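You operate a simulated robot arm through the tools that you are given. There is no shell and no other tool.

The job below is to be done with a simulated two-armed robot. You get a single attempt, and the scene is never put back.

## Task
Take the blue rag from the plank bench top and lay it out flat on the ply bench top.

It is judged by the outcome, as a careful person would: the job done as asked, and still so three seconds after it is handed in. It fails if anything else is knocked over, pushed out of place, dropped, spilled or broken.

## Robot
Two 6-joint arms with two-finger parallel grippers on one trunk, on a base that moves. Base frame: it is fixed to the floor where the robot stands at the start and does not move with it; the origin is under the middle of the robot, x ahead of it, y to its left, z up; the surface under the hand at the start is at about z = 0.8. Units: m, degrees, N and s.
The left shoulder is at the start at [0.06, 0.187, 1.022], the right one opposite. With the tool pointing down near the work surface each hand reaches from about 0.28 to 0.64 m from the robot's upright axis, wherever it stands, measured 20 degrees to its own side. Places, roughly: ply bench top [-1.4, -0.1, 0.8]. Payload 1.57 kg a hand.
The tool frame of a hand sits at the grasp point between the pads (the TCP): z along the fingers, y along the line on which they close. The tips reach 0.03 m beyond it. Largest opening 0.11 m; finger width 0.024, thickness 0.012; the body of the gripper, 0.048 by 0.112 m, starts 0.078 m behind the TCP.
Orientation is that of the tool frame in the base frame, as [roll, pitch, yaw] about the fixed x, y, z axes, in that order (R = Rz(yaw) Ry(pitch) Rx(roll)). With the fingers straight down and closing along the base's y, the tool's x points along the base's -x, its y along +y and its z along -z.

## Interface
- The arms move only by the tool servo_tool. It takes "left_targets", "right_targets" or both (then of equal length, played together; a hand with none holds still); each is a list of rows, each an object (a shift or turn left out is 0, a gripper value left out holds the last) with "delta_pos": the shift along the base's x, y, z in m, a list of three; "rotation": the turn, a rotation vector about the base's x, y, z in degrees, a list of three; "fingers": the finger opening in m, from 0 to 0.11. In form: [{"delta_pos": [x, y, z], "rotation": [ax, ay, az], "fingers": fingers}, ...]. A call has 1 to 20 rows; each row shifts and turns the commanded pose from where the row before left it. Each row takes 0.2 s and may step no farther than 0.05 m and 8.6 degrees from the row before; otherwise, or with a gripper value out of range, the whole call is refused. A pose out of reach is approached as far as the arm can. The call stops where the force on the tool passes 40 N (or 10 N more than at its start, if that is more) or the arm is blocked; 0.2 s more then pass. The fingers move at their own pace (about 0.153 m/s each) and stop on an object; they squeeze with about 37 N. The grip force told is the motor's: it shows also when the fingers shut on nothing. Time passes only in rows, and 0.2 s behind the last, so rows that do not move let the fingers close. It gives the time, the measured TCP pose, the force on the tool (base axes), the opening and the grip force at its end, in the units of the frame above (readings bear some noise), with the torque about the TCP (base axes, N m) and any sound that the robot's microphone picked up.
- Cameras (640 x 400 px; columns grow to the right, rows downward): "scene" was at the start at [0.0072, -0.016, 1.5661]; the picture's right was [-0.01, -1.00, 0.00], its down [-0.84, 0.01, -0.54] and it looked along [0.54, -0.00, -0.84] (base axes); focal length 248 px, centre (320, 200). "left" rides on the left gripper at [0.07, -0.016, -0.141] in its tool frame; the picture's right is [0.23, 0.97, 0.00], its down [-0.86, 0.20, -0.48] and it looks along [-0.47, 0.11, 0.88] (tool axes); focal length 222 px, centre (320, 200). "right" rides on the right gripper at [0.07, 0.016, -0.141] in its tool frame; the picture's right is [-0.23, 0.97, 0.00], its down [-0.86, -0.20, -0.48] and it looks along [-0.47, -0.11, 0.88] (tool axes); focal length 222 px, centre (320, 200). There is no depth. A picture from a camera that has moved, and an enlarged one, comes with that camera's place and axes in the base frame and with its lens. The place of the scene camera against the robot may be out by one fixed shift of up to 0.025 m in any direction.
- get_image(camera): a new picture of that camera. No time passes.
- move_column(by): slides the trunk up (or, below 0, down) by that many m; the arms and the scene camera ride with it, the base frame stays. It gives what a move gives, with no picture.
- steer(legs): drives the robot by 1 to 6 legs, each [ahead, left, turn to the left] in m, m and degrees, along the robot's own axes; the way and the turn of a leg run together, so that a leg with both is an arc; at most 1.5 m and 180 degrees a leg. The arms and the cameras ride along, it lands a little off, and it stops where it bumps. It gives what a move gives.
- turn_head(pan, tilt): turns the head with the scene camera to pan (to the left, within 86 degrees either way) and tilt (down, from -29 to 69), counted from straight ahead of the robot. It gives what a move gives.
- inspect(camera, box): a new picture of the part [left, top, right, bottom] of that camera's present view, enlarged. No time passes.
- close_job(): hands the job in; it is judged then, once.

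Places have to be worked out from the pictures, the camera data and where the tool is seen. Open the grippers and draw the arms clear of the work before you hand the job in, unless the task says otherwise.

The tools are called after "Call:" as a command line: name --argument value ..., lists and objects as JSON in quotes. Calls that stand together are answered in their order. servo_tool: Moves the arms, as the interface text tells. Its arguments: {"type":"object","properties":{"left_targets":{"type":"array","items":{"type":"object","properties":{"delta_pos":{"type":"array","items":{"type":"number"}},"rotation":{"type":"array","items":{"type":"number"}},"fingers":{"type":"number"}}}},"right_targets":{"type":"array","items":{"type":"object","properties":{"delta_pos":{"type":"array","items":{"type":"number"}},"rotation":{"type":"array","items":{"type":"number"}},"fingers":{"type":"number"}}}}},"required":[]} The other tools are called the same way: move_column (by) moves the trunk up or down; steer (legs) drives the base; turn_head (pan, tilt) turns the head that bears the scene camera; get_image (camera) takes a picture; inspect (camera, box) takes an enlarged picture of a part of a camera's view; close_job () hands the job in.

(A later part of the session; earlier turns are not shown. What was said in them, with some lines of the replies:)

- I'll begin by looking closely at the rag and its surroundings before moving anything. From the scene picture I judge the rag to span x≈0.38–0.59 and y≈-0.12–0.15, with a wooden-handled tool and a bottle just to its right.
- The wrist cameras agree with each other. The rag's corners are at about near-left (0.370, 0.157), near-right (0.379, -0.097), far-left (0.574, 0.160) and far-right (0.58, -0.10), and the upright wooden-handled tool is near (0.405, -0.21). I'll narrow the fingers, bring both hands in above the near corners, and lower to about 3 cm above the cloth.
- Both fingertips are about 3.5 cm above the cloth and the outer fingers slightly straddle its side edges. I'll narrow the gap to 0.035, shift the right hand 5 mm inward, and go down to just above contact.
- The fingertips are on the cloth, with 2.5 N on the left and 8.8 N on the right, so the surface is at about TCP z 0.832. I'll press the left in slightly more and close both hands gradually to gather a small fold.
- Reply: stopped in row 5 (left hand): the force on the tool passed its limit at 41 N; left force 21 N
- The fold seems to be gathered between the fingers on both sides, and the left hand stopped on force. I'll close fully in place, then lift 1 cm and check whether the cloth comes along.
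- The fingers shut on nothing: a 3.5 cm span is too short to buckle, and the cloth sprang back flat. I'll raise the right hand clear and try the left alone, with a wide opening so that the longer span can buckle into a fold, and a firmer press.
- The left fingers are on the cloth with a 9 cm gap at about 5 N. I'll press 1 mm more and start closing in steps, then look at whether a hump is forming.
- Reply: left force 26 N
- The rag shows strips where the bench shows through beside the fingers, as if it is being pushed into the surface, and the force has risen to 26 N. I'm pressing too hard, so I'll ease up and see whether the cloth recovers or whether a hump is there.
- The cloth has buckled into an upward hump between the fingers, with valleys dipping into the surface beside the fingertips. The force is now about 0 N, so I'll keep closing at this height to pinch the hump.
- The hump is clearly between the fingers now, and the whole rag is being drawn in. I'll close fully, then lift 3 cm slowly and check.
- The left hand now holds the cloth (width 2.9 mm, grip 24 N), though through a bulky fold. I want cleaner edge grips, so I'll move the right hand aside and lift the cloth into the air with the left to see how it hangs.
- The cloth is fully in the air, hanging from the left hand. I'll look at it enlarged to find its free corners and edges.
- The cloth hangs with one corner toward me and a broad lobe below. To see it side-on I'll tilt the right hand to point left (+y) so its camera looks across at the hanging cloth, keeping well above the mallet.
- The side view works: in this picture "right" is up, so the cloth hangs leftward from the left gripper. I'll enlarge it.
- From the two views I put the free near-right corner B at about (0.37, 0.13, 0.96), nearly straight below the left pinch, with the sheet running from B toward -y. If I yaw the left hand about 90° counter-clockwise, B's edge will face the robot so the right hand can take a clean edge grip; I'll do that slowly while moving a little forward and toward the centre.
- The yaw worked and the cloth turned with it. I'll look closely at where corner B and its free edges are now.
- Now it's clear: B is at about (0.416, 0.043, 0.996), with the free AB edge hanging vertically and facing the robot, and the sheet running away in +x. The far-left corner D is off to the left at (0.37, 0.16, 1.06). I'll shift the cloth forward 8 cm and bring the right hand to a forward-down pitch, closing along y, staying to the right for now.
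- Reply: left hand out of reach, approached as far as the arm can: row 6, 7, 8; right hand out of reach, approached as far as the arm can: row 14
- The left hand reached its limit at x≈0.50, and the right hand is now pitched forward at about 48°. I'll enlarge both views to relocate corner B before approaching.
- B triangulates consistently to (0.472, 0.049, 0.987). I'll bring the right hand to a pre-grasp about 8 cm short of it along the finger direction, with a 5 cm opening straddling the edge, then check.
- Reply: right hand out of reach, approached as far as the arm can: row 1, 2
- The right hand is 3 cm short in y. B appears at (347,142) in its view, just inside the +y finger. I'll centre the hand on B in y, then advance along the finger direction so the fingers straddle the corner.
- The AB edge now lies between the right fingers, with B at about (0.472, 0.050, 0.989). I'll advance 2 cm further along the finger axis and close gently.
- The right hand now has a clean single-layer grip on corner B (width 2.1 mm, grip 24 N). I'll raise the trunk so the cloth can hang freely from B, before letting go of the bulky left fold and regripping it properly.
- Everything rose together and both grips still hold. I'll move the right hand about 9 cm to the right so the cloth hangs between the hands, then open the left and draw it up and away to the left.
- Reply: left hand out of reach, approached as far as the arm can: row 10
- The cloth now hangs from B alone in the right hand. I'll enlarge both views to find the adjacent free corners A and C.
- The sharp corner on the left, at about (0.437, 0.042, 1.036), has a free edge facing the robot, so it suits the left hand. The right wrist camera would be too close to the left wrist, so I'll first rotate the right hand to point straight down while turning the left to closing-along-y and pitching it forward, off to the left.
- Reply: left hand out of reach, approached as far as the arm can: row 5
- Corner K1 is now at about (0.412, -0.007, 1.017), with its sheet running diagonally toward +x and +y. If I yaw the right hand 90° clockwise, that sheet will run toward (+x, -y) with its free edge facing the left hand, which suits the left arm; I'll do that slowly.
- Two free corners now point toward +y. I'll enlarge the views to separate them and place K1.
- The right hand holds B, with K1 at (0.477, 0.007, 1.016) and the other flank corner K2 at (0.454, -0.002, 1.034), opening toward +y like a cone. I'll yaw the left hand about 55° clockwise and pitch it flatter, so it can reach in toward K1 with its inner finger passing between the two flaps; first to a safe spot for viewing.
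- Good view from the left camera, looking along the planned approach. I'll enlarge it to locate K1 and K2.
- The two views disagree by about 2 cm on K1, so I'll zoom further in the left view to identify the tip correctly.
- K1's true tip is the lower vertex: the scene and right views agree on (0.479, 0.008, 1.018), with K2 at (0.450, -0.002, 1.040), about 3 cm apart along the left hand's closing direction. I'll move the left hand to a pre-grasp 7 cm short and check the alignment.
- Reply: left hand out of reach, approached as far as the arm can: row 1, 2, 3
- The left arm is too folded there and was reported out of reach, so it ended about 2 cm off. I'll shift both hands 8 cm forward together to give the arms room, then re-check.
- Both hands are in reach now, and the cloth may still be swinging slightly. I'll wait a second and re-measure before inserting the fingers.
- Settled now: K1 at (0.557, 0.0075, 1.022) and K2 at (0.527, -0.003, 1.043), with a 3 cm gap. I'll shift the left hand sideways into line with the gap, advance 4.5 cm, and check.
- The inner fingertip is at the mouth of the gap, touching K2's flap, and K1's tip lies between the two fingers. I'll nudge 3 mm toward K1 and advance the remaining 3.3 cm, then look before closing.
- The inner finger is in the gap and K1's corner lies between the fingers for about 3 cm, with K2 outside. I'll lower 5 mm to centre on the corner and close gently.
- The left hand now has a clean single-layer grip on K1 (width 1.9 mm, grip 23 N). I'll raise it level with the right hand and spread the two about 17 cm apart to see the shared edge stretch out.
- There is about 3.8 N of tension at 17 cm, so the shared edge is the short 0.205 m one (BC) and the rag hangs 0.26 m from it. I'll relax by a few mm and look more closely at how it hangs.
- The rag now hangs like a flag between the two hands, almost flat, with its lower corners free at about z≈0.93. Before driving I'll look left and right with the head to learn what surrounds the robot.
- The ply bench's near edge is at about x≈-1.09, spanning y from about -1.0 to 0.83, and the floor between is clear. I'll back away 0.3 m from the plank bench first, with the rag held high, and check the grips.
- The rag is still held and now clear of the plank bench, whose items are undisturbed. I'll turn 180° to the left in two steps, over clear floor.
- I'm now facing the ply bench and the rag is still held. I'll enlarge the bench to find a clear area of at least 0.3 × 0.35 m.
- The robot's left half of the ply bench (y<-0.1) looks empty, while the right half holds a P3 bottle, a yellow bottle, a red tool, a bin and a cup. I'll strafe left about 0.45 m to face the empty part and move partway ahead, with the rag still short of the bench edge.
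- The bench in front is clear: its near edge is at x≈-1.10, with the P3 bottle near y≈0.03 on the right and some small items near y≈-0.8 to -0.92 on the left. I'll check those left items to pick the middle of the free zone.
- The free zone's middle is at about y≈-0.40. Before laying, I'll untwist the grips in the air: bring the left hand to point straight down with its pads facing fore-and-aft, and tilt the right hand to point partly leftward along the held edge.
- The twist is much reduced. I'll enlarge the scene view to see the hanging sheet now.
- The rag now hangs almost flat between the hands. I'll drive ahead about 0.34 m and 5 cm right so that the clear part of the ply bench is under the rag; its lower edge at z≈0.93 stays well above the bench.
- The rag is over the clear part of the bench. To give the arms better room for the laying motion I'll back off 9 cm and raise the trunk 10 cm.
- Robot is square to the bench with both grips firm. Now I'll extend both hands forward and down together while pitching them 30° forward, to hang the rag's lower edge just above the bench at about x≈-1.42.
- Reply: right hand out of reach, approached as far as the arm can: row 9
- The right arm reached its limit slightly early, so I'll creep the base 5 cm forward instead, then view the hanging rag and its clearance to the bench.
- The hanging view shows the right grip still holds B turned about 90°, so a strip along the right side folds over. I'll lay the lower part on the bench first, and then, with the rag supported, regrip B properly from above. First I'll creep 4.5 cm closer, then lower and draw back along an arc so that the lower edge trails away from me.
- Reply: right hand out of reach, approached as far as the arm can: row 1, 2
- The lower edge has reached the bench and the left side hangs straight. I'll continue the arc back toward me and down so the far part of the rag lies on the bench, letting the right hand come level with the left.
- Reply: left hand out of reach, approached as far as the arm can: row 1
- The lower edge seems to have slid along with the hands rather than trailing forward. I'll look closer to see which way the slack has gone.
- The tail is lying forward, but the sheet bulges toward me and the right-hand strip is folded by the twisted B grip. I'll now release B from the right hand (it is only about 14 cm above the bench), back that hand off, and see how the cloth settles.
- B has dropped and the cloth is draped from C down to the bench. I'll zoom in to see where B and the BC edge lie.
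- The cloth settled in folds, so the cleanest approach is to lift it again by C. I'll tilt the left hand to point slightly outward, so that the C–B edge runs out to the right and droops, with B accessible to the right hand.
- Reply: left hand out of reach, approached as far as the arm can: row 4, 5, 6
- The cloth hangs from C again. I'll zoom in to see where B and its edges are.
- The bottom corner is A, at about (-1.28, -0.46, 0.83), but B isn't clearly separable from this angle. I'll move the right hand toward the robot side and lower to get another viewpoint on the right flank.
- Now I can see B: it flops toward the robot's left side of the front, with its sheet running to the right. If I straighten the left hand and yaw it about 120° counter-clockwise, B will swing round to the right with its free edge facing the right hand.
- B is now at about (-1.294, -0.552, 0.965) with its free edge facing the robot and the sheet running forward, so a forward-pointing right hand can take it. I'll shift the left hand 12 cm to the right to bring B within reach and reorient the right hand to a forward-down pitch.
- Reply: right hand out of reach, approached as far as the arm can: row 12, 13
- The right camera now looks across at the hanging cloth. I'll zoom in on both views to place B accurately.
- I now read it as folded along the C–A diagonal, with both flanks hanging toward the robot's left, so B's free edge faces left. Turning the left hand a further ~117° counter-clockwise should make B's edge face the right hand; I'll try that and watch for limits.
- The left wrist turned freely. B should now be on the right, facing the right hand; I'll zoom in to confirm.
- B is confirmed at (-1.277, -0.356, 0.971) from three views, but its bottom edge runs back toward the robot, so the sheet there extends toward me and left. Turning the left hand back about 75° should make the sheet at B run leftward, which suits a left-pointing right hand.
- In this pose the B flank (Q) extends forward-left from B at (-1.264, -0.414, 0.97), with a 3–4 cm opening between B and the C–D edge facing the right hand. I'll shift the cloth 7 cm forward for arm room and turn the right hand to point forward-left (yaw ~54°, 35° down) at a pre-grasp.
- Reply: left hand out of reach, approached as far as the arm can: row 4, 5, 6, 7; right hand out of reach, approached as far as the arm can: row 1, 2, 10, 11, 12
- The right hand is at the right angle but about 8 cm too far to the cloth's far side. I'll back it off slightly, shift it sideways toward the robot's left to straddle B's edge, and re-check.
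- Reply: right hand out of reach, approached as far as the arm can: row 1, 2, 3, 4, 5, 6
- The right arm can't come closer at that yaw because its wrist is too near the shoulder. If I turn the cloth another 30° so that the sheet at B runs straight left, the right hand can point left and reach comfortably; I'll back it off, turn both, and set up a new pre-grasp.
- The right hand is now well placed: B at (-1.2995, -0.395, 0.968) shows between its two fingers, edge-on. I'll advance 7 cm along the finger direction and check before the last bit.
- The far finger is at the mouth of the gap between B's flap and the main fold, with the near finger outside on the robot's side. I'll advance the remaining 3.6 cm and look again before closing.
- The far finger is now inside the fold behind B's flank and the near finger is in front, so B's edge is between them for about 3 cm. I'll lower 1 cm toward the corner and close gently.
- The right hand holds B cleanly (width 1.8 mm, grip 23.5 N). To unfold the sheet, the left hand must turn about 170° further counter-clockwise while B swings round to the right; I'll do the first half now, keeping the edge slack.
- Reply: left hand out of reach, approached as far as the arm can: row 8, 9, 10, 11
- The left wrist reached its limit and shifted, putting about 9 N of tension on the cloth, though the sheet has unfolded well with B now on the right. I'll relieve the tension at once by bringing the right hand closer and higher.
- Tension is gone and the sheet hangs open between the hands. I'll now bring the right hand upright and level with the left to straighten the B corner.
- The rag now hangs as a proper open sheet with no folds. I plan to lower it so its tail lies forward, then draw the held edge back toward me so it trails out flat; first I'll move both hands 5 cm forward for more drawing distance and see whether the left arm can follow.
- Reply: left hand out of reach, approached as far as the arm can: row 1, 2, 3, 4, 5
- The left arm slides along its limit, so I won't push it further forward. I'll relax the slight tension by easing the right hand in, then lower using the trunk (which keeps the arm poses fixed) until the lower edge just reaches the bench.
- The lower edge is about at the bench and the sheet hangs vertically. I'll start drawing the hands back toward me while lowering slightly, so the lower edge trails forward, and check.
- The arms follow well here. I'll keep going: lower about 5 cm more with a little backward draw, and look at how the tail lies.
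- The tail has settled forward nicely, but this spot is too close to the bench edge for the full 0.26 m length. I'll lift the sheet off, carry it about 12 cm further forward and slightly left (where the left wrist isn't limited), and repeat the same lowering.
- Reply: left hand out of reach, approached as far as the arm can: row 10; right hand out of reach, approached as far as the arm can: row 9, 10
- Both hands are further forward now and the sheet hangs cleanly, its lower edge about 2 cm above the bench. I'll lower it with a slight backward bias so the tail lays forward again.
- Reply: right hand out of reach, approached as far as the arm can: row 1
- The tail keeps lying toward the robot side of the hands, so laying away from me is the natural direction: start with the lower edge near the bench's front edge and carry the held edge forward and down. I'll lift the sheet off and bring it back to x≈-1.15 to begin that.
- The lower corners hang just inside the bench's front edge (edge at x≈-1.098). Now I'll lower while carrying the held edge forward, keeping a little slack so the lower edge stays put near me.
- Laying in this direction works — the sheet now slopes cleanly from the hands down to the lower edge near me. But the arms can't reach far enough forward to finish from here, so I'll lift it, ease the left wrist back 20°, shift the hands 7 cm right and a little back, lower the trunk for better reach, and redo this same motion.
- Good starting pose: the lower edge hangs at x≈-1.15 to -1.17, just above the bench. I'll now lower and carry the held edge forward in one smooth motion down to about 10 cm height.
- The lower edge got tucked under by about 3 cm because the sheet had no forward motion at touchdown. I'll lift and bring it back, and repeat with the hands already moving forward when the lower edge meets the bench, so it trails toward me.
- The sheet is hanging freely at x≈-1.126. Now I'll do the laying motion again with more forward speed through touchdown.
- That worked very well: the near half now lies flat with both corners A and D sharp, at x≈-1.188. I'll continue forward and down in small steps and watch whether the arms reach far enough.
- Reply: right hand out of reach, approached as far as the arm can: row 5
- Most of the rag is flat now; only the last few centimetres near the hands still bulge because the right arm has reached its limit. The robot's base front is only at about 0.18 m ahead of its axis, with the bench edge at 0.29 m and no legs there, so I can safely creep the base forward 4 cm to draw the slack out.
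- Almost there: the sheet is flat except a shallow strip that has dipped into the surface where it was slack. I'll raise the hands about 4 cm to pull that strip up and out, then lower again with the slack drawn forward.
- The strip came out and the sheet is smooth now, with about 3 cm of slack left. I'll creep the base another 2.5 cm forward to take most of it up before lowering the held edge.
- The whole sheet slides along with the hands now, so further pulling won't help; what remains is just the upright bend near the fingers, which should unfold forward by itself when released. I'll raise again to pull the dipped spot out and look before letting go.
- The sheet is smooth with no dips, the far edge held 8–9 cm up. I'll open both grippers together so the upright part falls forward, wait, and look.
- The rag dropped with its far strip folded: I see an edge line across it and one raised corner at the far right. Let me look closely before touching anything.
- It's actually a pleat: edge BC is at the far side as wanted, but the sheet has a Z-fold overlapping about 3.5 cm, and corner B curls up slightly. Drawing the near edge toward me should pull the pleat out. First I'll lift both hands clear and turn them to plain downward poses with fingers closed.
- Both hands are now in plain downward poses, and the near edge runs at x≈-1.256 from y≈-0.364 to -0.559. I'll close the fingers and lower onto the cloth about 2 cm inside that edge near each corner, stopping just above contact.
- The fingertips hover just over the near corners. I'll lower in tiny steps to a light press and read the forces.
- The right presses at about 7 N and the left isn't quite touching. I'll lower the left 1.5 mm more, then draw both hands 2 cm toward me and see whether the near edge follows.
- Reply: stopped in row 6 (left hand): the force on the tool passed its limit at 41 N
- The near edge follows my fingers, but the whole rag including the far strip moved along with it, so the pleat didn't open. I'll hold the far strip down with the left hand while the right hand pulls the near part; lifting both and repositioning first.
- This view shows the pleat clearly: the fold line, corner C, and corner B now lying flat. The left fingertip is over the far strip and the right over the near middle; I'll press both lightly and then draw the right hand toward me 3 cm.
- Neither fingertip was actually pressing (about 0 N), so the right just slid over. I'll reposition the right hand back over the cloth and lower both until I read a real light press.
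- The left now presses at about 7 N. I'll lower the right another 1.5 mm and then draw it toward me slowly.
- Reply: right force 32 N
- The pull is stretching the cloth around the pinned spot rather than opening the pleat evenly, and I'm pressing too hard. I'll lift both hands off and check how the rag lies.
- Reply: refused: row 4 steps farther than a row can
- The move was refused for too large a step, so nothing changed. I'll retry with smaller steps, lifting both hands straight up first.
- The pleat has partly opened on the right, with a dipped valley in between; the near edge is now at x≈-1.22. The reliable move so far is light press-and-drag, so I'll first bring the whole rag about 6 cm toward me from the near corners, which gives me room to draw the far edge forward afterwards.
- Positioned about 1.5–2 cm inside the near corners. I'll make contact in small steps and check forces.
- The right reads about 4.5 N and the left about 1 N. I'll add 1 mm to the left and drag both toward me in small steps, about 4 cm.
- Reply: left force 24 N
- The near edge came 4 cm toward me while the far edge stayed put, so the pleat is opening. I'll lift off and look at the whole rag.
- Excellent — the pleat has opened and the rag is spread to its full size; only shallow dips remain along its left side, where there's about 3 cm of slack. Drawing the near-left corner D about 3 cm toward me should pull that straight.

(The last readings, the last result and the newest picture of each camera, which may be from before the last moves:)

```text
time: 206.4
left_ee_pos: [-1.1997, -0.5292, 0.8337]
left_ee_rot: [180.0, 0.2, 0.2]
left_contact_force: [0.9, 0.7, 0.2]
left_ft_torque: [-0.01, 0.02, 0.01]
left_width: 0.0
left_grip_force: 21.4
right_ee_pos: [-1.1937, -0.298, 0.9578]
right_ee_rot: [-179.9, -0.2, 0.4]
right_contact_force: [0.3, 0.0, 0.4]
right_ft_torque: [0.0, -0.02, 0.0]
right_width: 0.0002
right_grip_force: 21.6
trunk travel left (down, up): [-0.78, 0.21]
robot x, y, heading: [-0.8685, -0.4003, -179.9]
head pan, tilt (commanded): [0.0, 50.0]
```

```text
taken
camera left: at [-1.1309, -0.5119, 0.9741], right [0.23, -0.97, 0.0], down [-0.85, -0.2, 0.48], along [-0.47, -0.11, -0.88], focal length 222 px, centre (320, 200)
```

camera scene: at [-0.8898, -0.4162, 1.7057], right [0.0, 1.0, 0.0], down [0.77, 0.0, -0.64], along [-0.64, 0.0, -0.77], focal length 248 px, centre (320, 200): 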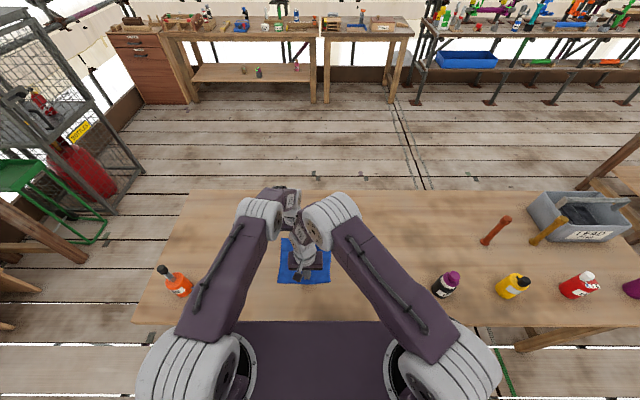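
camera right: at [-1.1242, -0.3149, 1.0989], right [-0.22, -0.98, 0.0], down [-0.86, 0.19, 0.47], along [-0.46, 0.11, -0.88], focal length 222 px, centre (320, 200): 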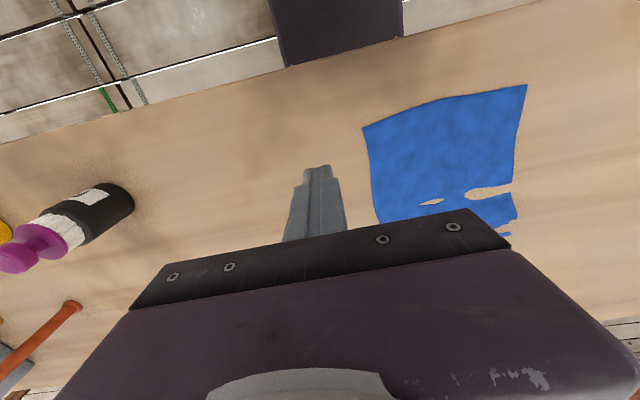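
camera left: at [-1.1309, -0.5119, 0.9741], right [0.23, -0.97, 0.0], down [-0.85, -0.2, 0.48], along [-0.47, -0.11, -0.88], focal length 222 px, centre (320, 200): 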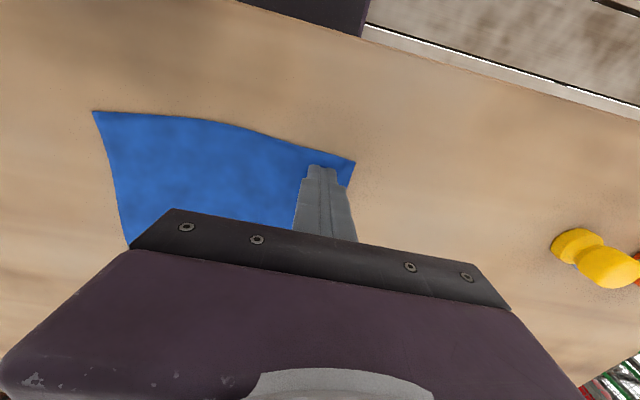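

The left fingertip is over the near-left corner. I'll press lightly and draw it 3 cm toward me.

Call:
servo_tool --left_targets '[{"delta_pos": [0, 0, -0.001]}, {"delta_pos": [0, 0, -0.001]}, {"delta_pos": [0.004, -0.0005, 0]}, {"delta_pos": [0.004, -0.0005, 0]}, {"delta_pos": [0.004, -0.0005, 0]}, {"delta_pos": [0.004, -0.0005, 0]}, {"delta_pos": [0.004, -0.0005, 0]}, {"delta_pos": [0.004, -0.0005, 0]}, {"delta_pos": [0.004, -0.0005, 0]}, {}]'

Call:
get_image --camera "right"

Call:
inspect --camera "scene" --box '[250, 190, 370, 300]'

```text
time: 208.6
left_ee_pos: [-1.1726, -0.5328, 0.8319]
left_ee_rot: [179.9, 0.3, 0.3]
left_contact_force: [-3.4, 0.6, 15.7]
left_ft_torque: [0.01, 0.12, 0.01]
left_width: 0.0002
left_grip_force: 21.1
right_ee_pos: [-1.1926, -0.2977, 0.9582]
right_ee_rot: [-179.9, -0.2, 0.4]
right_contact_force: [-0.3, 0.2, 0.3]
right_ft_torque: [0.02, -0.03, 0.03]
right_width: 0.0001
right_grip_force: 21.8
trunk travel left (down, up): [-0.78, 0.21]
robot x, y, heading: [-0.8677, -0.4004, -179.9]
head pan, tilt (commanded): [0.0, 50.0]
```

```text
taken
camera right: at [-1.1233, -0.3147, 1.0989], right [-0.22, -0.98, 0.0], down [-0.86, 0.19, 0.47], along [-0.46, 0.11, -0.88], focal length 222 px, centre (320, 200)
```

right: 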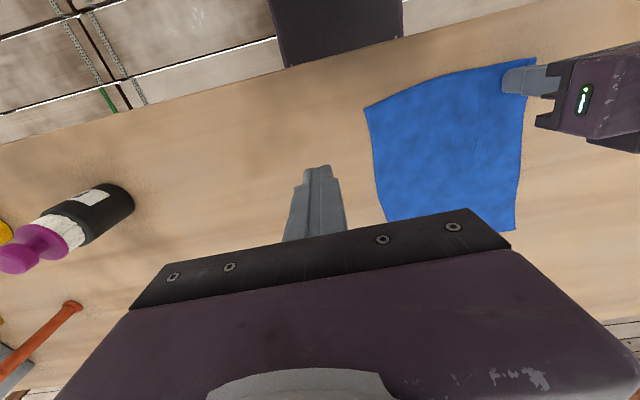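

```text
3.64 times, centred on (310, 245) of scene
camera zoom: at [-0.889, -0.4155, 1.7058], right [0.0, 1.0, 0.0], down [0.77, 0.0, -0.64], along [-0.64, 0.0, -0.77], focal length 900 px, centre (356, 36)
```

zoom: 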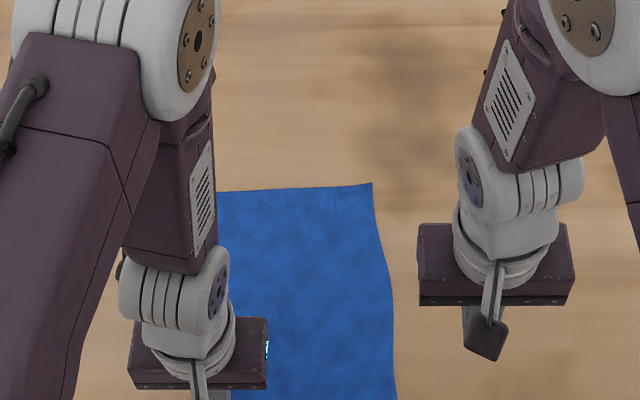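

The dips have gone and the rag looks like a clean full rectangle. I'll lift the left hand straight up and move it aside for a full check.

Call:
servo_tool --left_targets '[{"delta_pos": [0, 0, 0.003]}, {"delta_pos": [0, 0, 0.01]}, {"delta_pos": [0, 0, 0.03]}, {"delta_pos": [0, -0.015, 0.035]}, {"delta_pos": [0, -0.03, 0.03]}, {"delta_pos": [0, -0.04, 0.02]}, {"delta_pos": [0, -0.04, 0]}, {}]'

Call:
get_image --camera "scene"

Call:
inspect --camera "scene" --box '[250, 200, 370, 310]'

Call:
get_image --camera "left"

Call:
get_image --camera "right"

```text
time: 210.4
left_ee_pos: [-1.1747, -0.6562, 0.9615]
left_ee_rot: [-179.9, 0.1, 0.1]
left_contact_force: [-0.7, -0.5, 0.7]
left_ft_torque: [-0.03, -0.01, 0.01]
left_width: 0.0
left_grip_force: 20.9
right_ee_pos: [-1.1934, -0.2994, 0.9579]
right_ee_rot: [-179.9, -0.3, 0.4]
right_contact_force: [-0.6, -0.1, -1.0]
right_ft_torque: [-0.02, -0.01, 0.03]
right_width: 0.0001
right_grip_force: 21.5
trunk travel left (down, up): [-0.78, 0.21]
robot x, y, heading: [-0.8679, -0.4032, -179.6]
head pan, tilt (commanded): [0.0, 50.0]
```

```text
taken
camera scene: at [-0.8896, -0.4152, 1.7057], right [0.0, 1.0, 0.0], down [0.77, 0.0, -0.64], along [-0.64, 0.0, -0.77], focal length 248 px, centre (320, 200)
```

scene: 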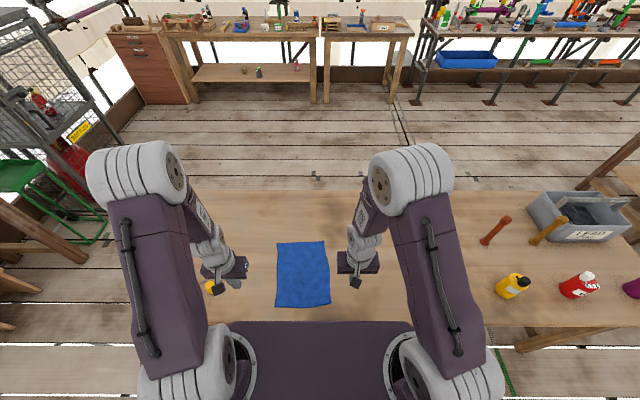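

```text
3.64 times, centred on (310, 255) of scene
camera zoom: at [-0.8896, -0.4152, 1.7057], right [0.0, 1.0, 0.0], down [0.77, 0.0, -0.64], along [-0.64, 0.0, -0.77], focal length 900 px, centre (356, 0)
```

zoom: 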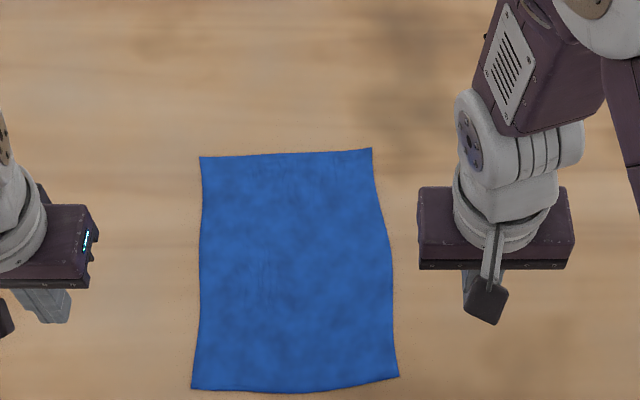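

```text
taken
camera left: at [-1.1056, -0.6393, 1.1037], right [0.23, -0.97, 0.0], down [-0.85, -0.2, 0.48], along [-0.47, -0.11, -0.88], focal length 222 px, centre (320, 200)
```

left: 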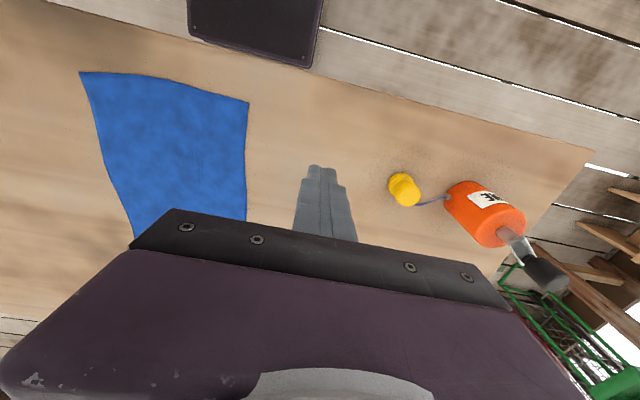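

```text
taken
camera right: at [-1.1237, -0.3145, 1.0987], right [-0.22, -0.98, 0.0], down [-0.86, 0.19, 0.47], along [-0.46, 0.11, -0.88], focal length 222 px, centre (320, 200)
```

right: 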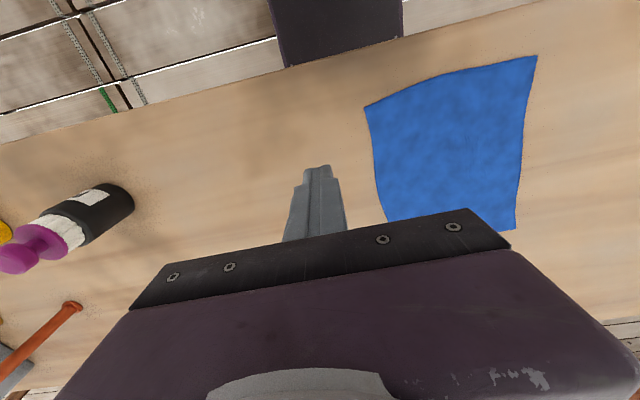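

The rag lies fully spread and flat on the ply bench, all four corners out and nothing else disturbed. I'll zoom in for a final flatness check, then raise the hands, open the grippers, and back away.

Call:
inspect --camera "scene" --box '[265, 230, 345, 315]'

Call:
servo_tool --left_targets '[{"delta_pos": [0, 0, 0.03]}, {"delta_pos": [0, 0, 0.03]}, {"delta_pos": [0, 0, 0.03]}, {"delta_pos": [0, 0, 0.03]}, {"delta_pos": [0, 0, 0.03], "fingers": 0.08}, {}, {}]' --right_targets '[{"delta_pos": [0, 0, 0.03]}, {"delta_pos": [0, 0, 0.03]}, {"delta_pos": [0, 0, 0.03]}, {"delta_pos": [0, 0, 0.03]}, {"delta_pos": [0, 0, 0.03], "fingers": 0.08}, {}, {}]'

Call:
steer --legs '[[-0.3, 0, 0]]'

Call:
get_image --camera "scene"

```text
4.71 times, centred on (305, 272) of scene
camera zoom: at [-0.8896, -0.4152, 1.7057], right [0.0, 1.0, 0.0], down [0.77, 0.0, -0.64], along [-0.64, 0.0, -0.77], focal length 1165 px, centre (391, -141)
```

zoom: 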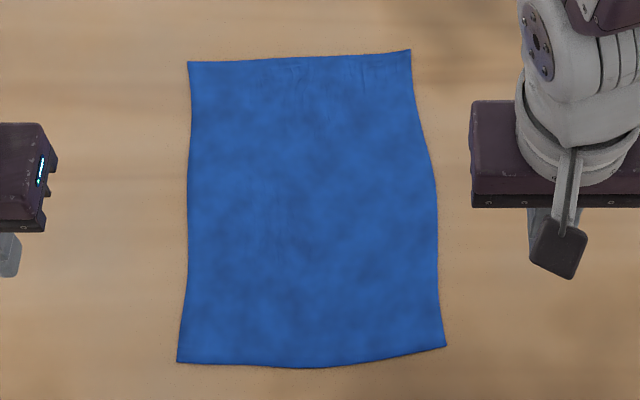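

```text
time: 212.0
left_ee_pos: [-1.1733, -0.6601, 1.1099]
left_ee_rot: [-180.0, 0.2, 0.2]
left_contact_force: [0.1, 0.3, -0.2]
left_ft_torque: [-0.01, -0.01, -0.04]
left_width: 0.0801
left_grip_force: 0.0
right_ee_pos: [-1.1924, -0.2972, 1.1119]
right_ee_rot: [-179.9, -0.3, 0.4]
right_contact_force: [-0.8, 0.4, -1.3]
right_ft_torque: [0.04, -0.01, 0.0]
right_width: 0.08
right_grip_force: 0.0
trunk travel left (down, up): [-0.78, 0.21]
robot x, y, heading: [-0.8708, -0.4003, -179.8]
head pan, tilt (commanded): [0.0, 50.0]
```

```text
time: 214.0
left_ee_pos: [-0.8818, -0.6569, 1.1103]
left_ee_rot: [180.0, 0.2, -0.3]
left_contact_force: [0.2, -0.7, -0.3]
left_ft_torque: [-0.03, -0.03, -0.01]
left_width: 0.0801
left_grip_force: 0.1
right_ee_pos: [-0.8961, -0.294, 1.1132]
right_ee_rot: [-179.7, -0.3, -0.2]
right_contact_force: [0.4, 0.4, 0.1]
right_ft_torque: [0.02, -0.02, -0.01]
right_width: 0.0803
right_grip_force: 0.1
trunk travel left (down, up): [-0.78, 0.21]
robot x, y, heading: [-0.5737, -0.4025, 179.4]
head pan, tilt (commanded): [0.0, 50.0]
```

```text
taken
camera scene: at [-0.5968, -0.4164, 1.7056], right [0.01, 1.0, 0.0], down [0.77, 0.0, -0.64], along [-0.64, 0.0, -0.77], focal length 248 px, centre (320, 200)
```

scene: 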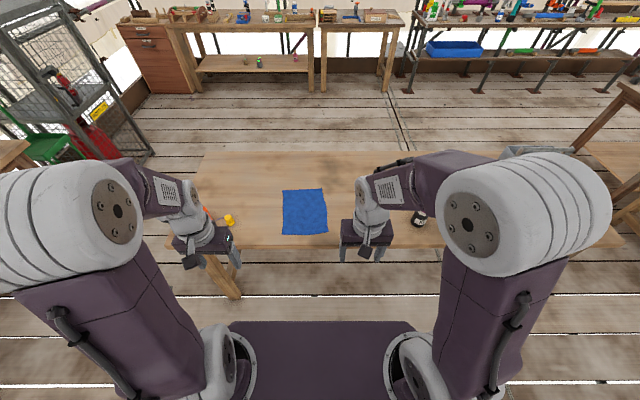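

The robot is clear with the grippers open. I'll take one last enlarged look at the rag and the other items on the bench before handing in.

Call:
inspect --camera "scene" --box '[180, 150, 440, 260]'

Call:
turn_head --pan -25 --tilt 45

Call:
get_image --camera "scene"

```text
2.46 times, centred on (310, 205) of scene
camera zoom: at [-0.5968, -0.4164, 1.7056], right [0.01, 1.0, 0.0], down [0.77, 0.0, -0.64], along [-0.64, 0.0, -0.77], focal length 609 px, centre (345, 188)
```

zoom: 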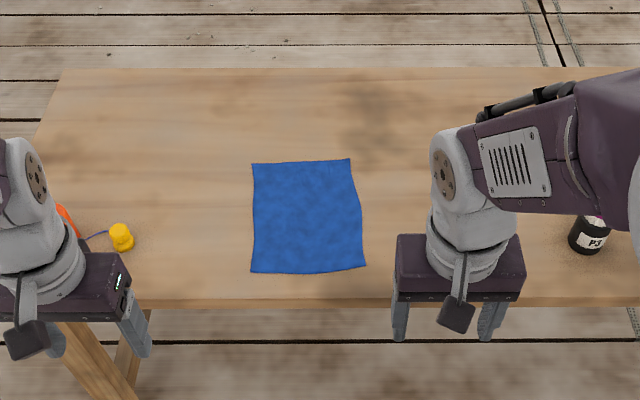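

```text
time: 214.9
left_ee_pos: [-0.8802, -0.6583, 1.1099]
left_ee_rot: [-179.9, 0.4, -0.5]
left_contact_force: [-0.4, -0.1, -0.6]
left_ft_torque: [0.0, -0.03, -0.03]
left_width: 0.08
left_grip_force: 0.0
right_ee_pos: [-0.8951, -0.2944, 1.1123]
right_ee_rot: [-179.9, -0.4, -0.1]
right_contact_force: [-0.3, 0.0, -0.3]
right_ft_torque: [-0.03, -0.03, 0.01]
right_width: 0.0803
right_grip_force: 0.0
trunk travel left (down, up): [-0.78, 0.21]
robot x, y, heading: [-0.5754, -0.3994, 179.9]
head pan, tilt (commanded): [-25.0, 45.0]
```

```text
taken
camera scene: at [-0.5906, -0.3822, 1.7126], right [0.43, 0.9, 0.0], down [0.64, -0.3, -0.71], along [-0.64, 0.3, -0.71], focal length 248 px, centre (320, 200)
```

scene: 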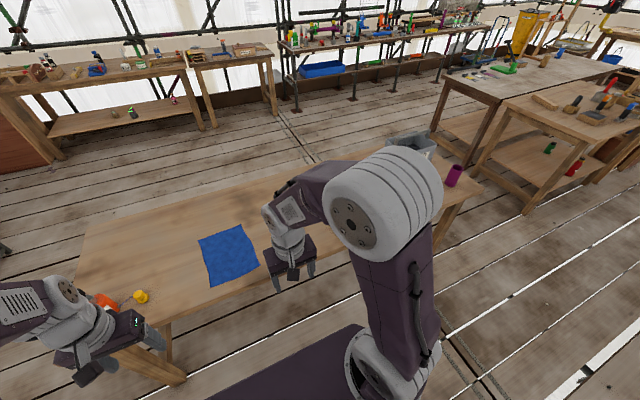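

The blue rag lies flat and fully spread on the ply bench, the other items are in place, the grippers are open and the arms are clear. I'm handing the job in.

Call:
close_job

```text
The job is handed in.
```

The blue rag is on the ply bench top, spread to its full size with all four corners out. It sits in the clear middle stretch of the bench, and the near edge is several centimetres in from the front.

- **Flatness:** in the last close view the cloth was smooth, with no folds or raised corners. Its sides are slightly wavy, and it sits a few degrees off square to the bench.
- **Other items:** I didn't knock or move anything that I saw. After laying the rag I checked the bottles and cup nearest it on the ply bench, and they were in place. I last looked at the plank bench just after backing away from it with the rag, and its items looked undisturbed.
- **Robot:** the grippers are open, both arms are raised, and the base is backed off about 0.3 m from the ply bench.

The lay took several tries: the first pinch slipped, corners had to be regripped in the air, and a pleat formed on landing. I pulled the pleat flat by pressing lightly and drawing the cloth out.
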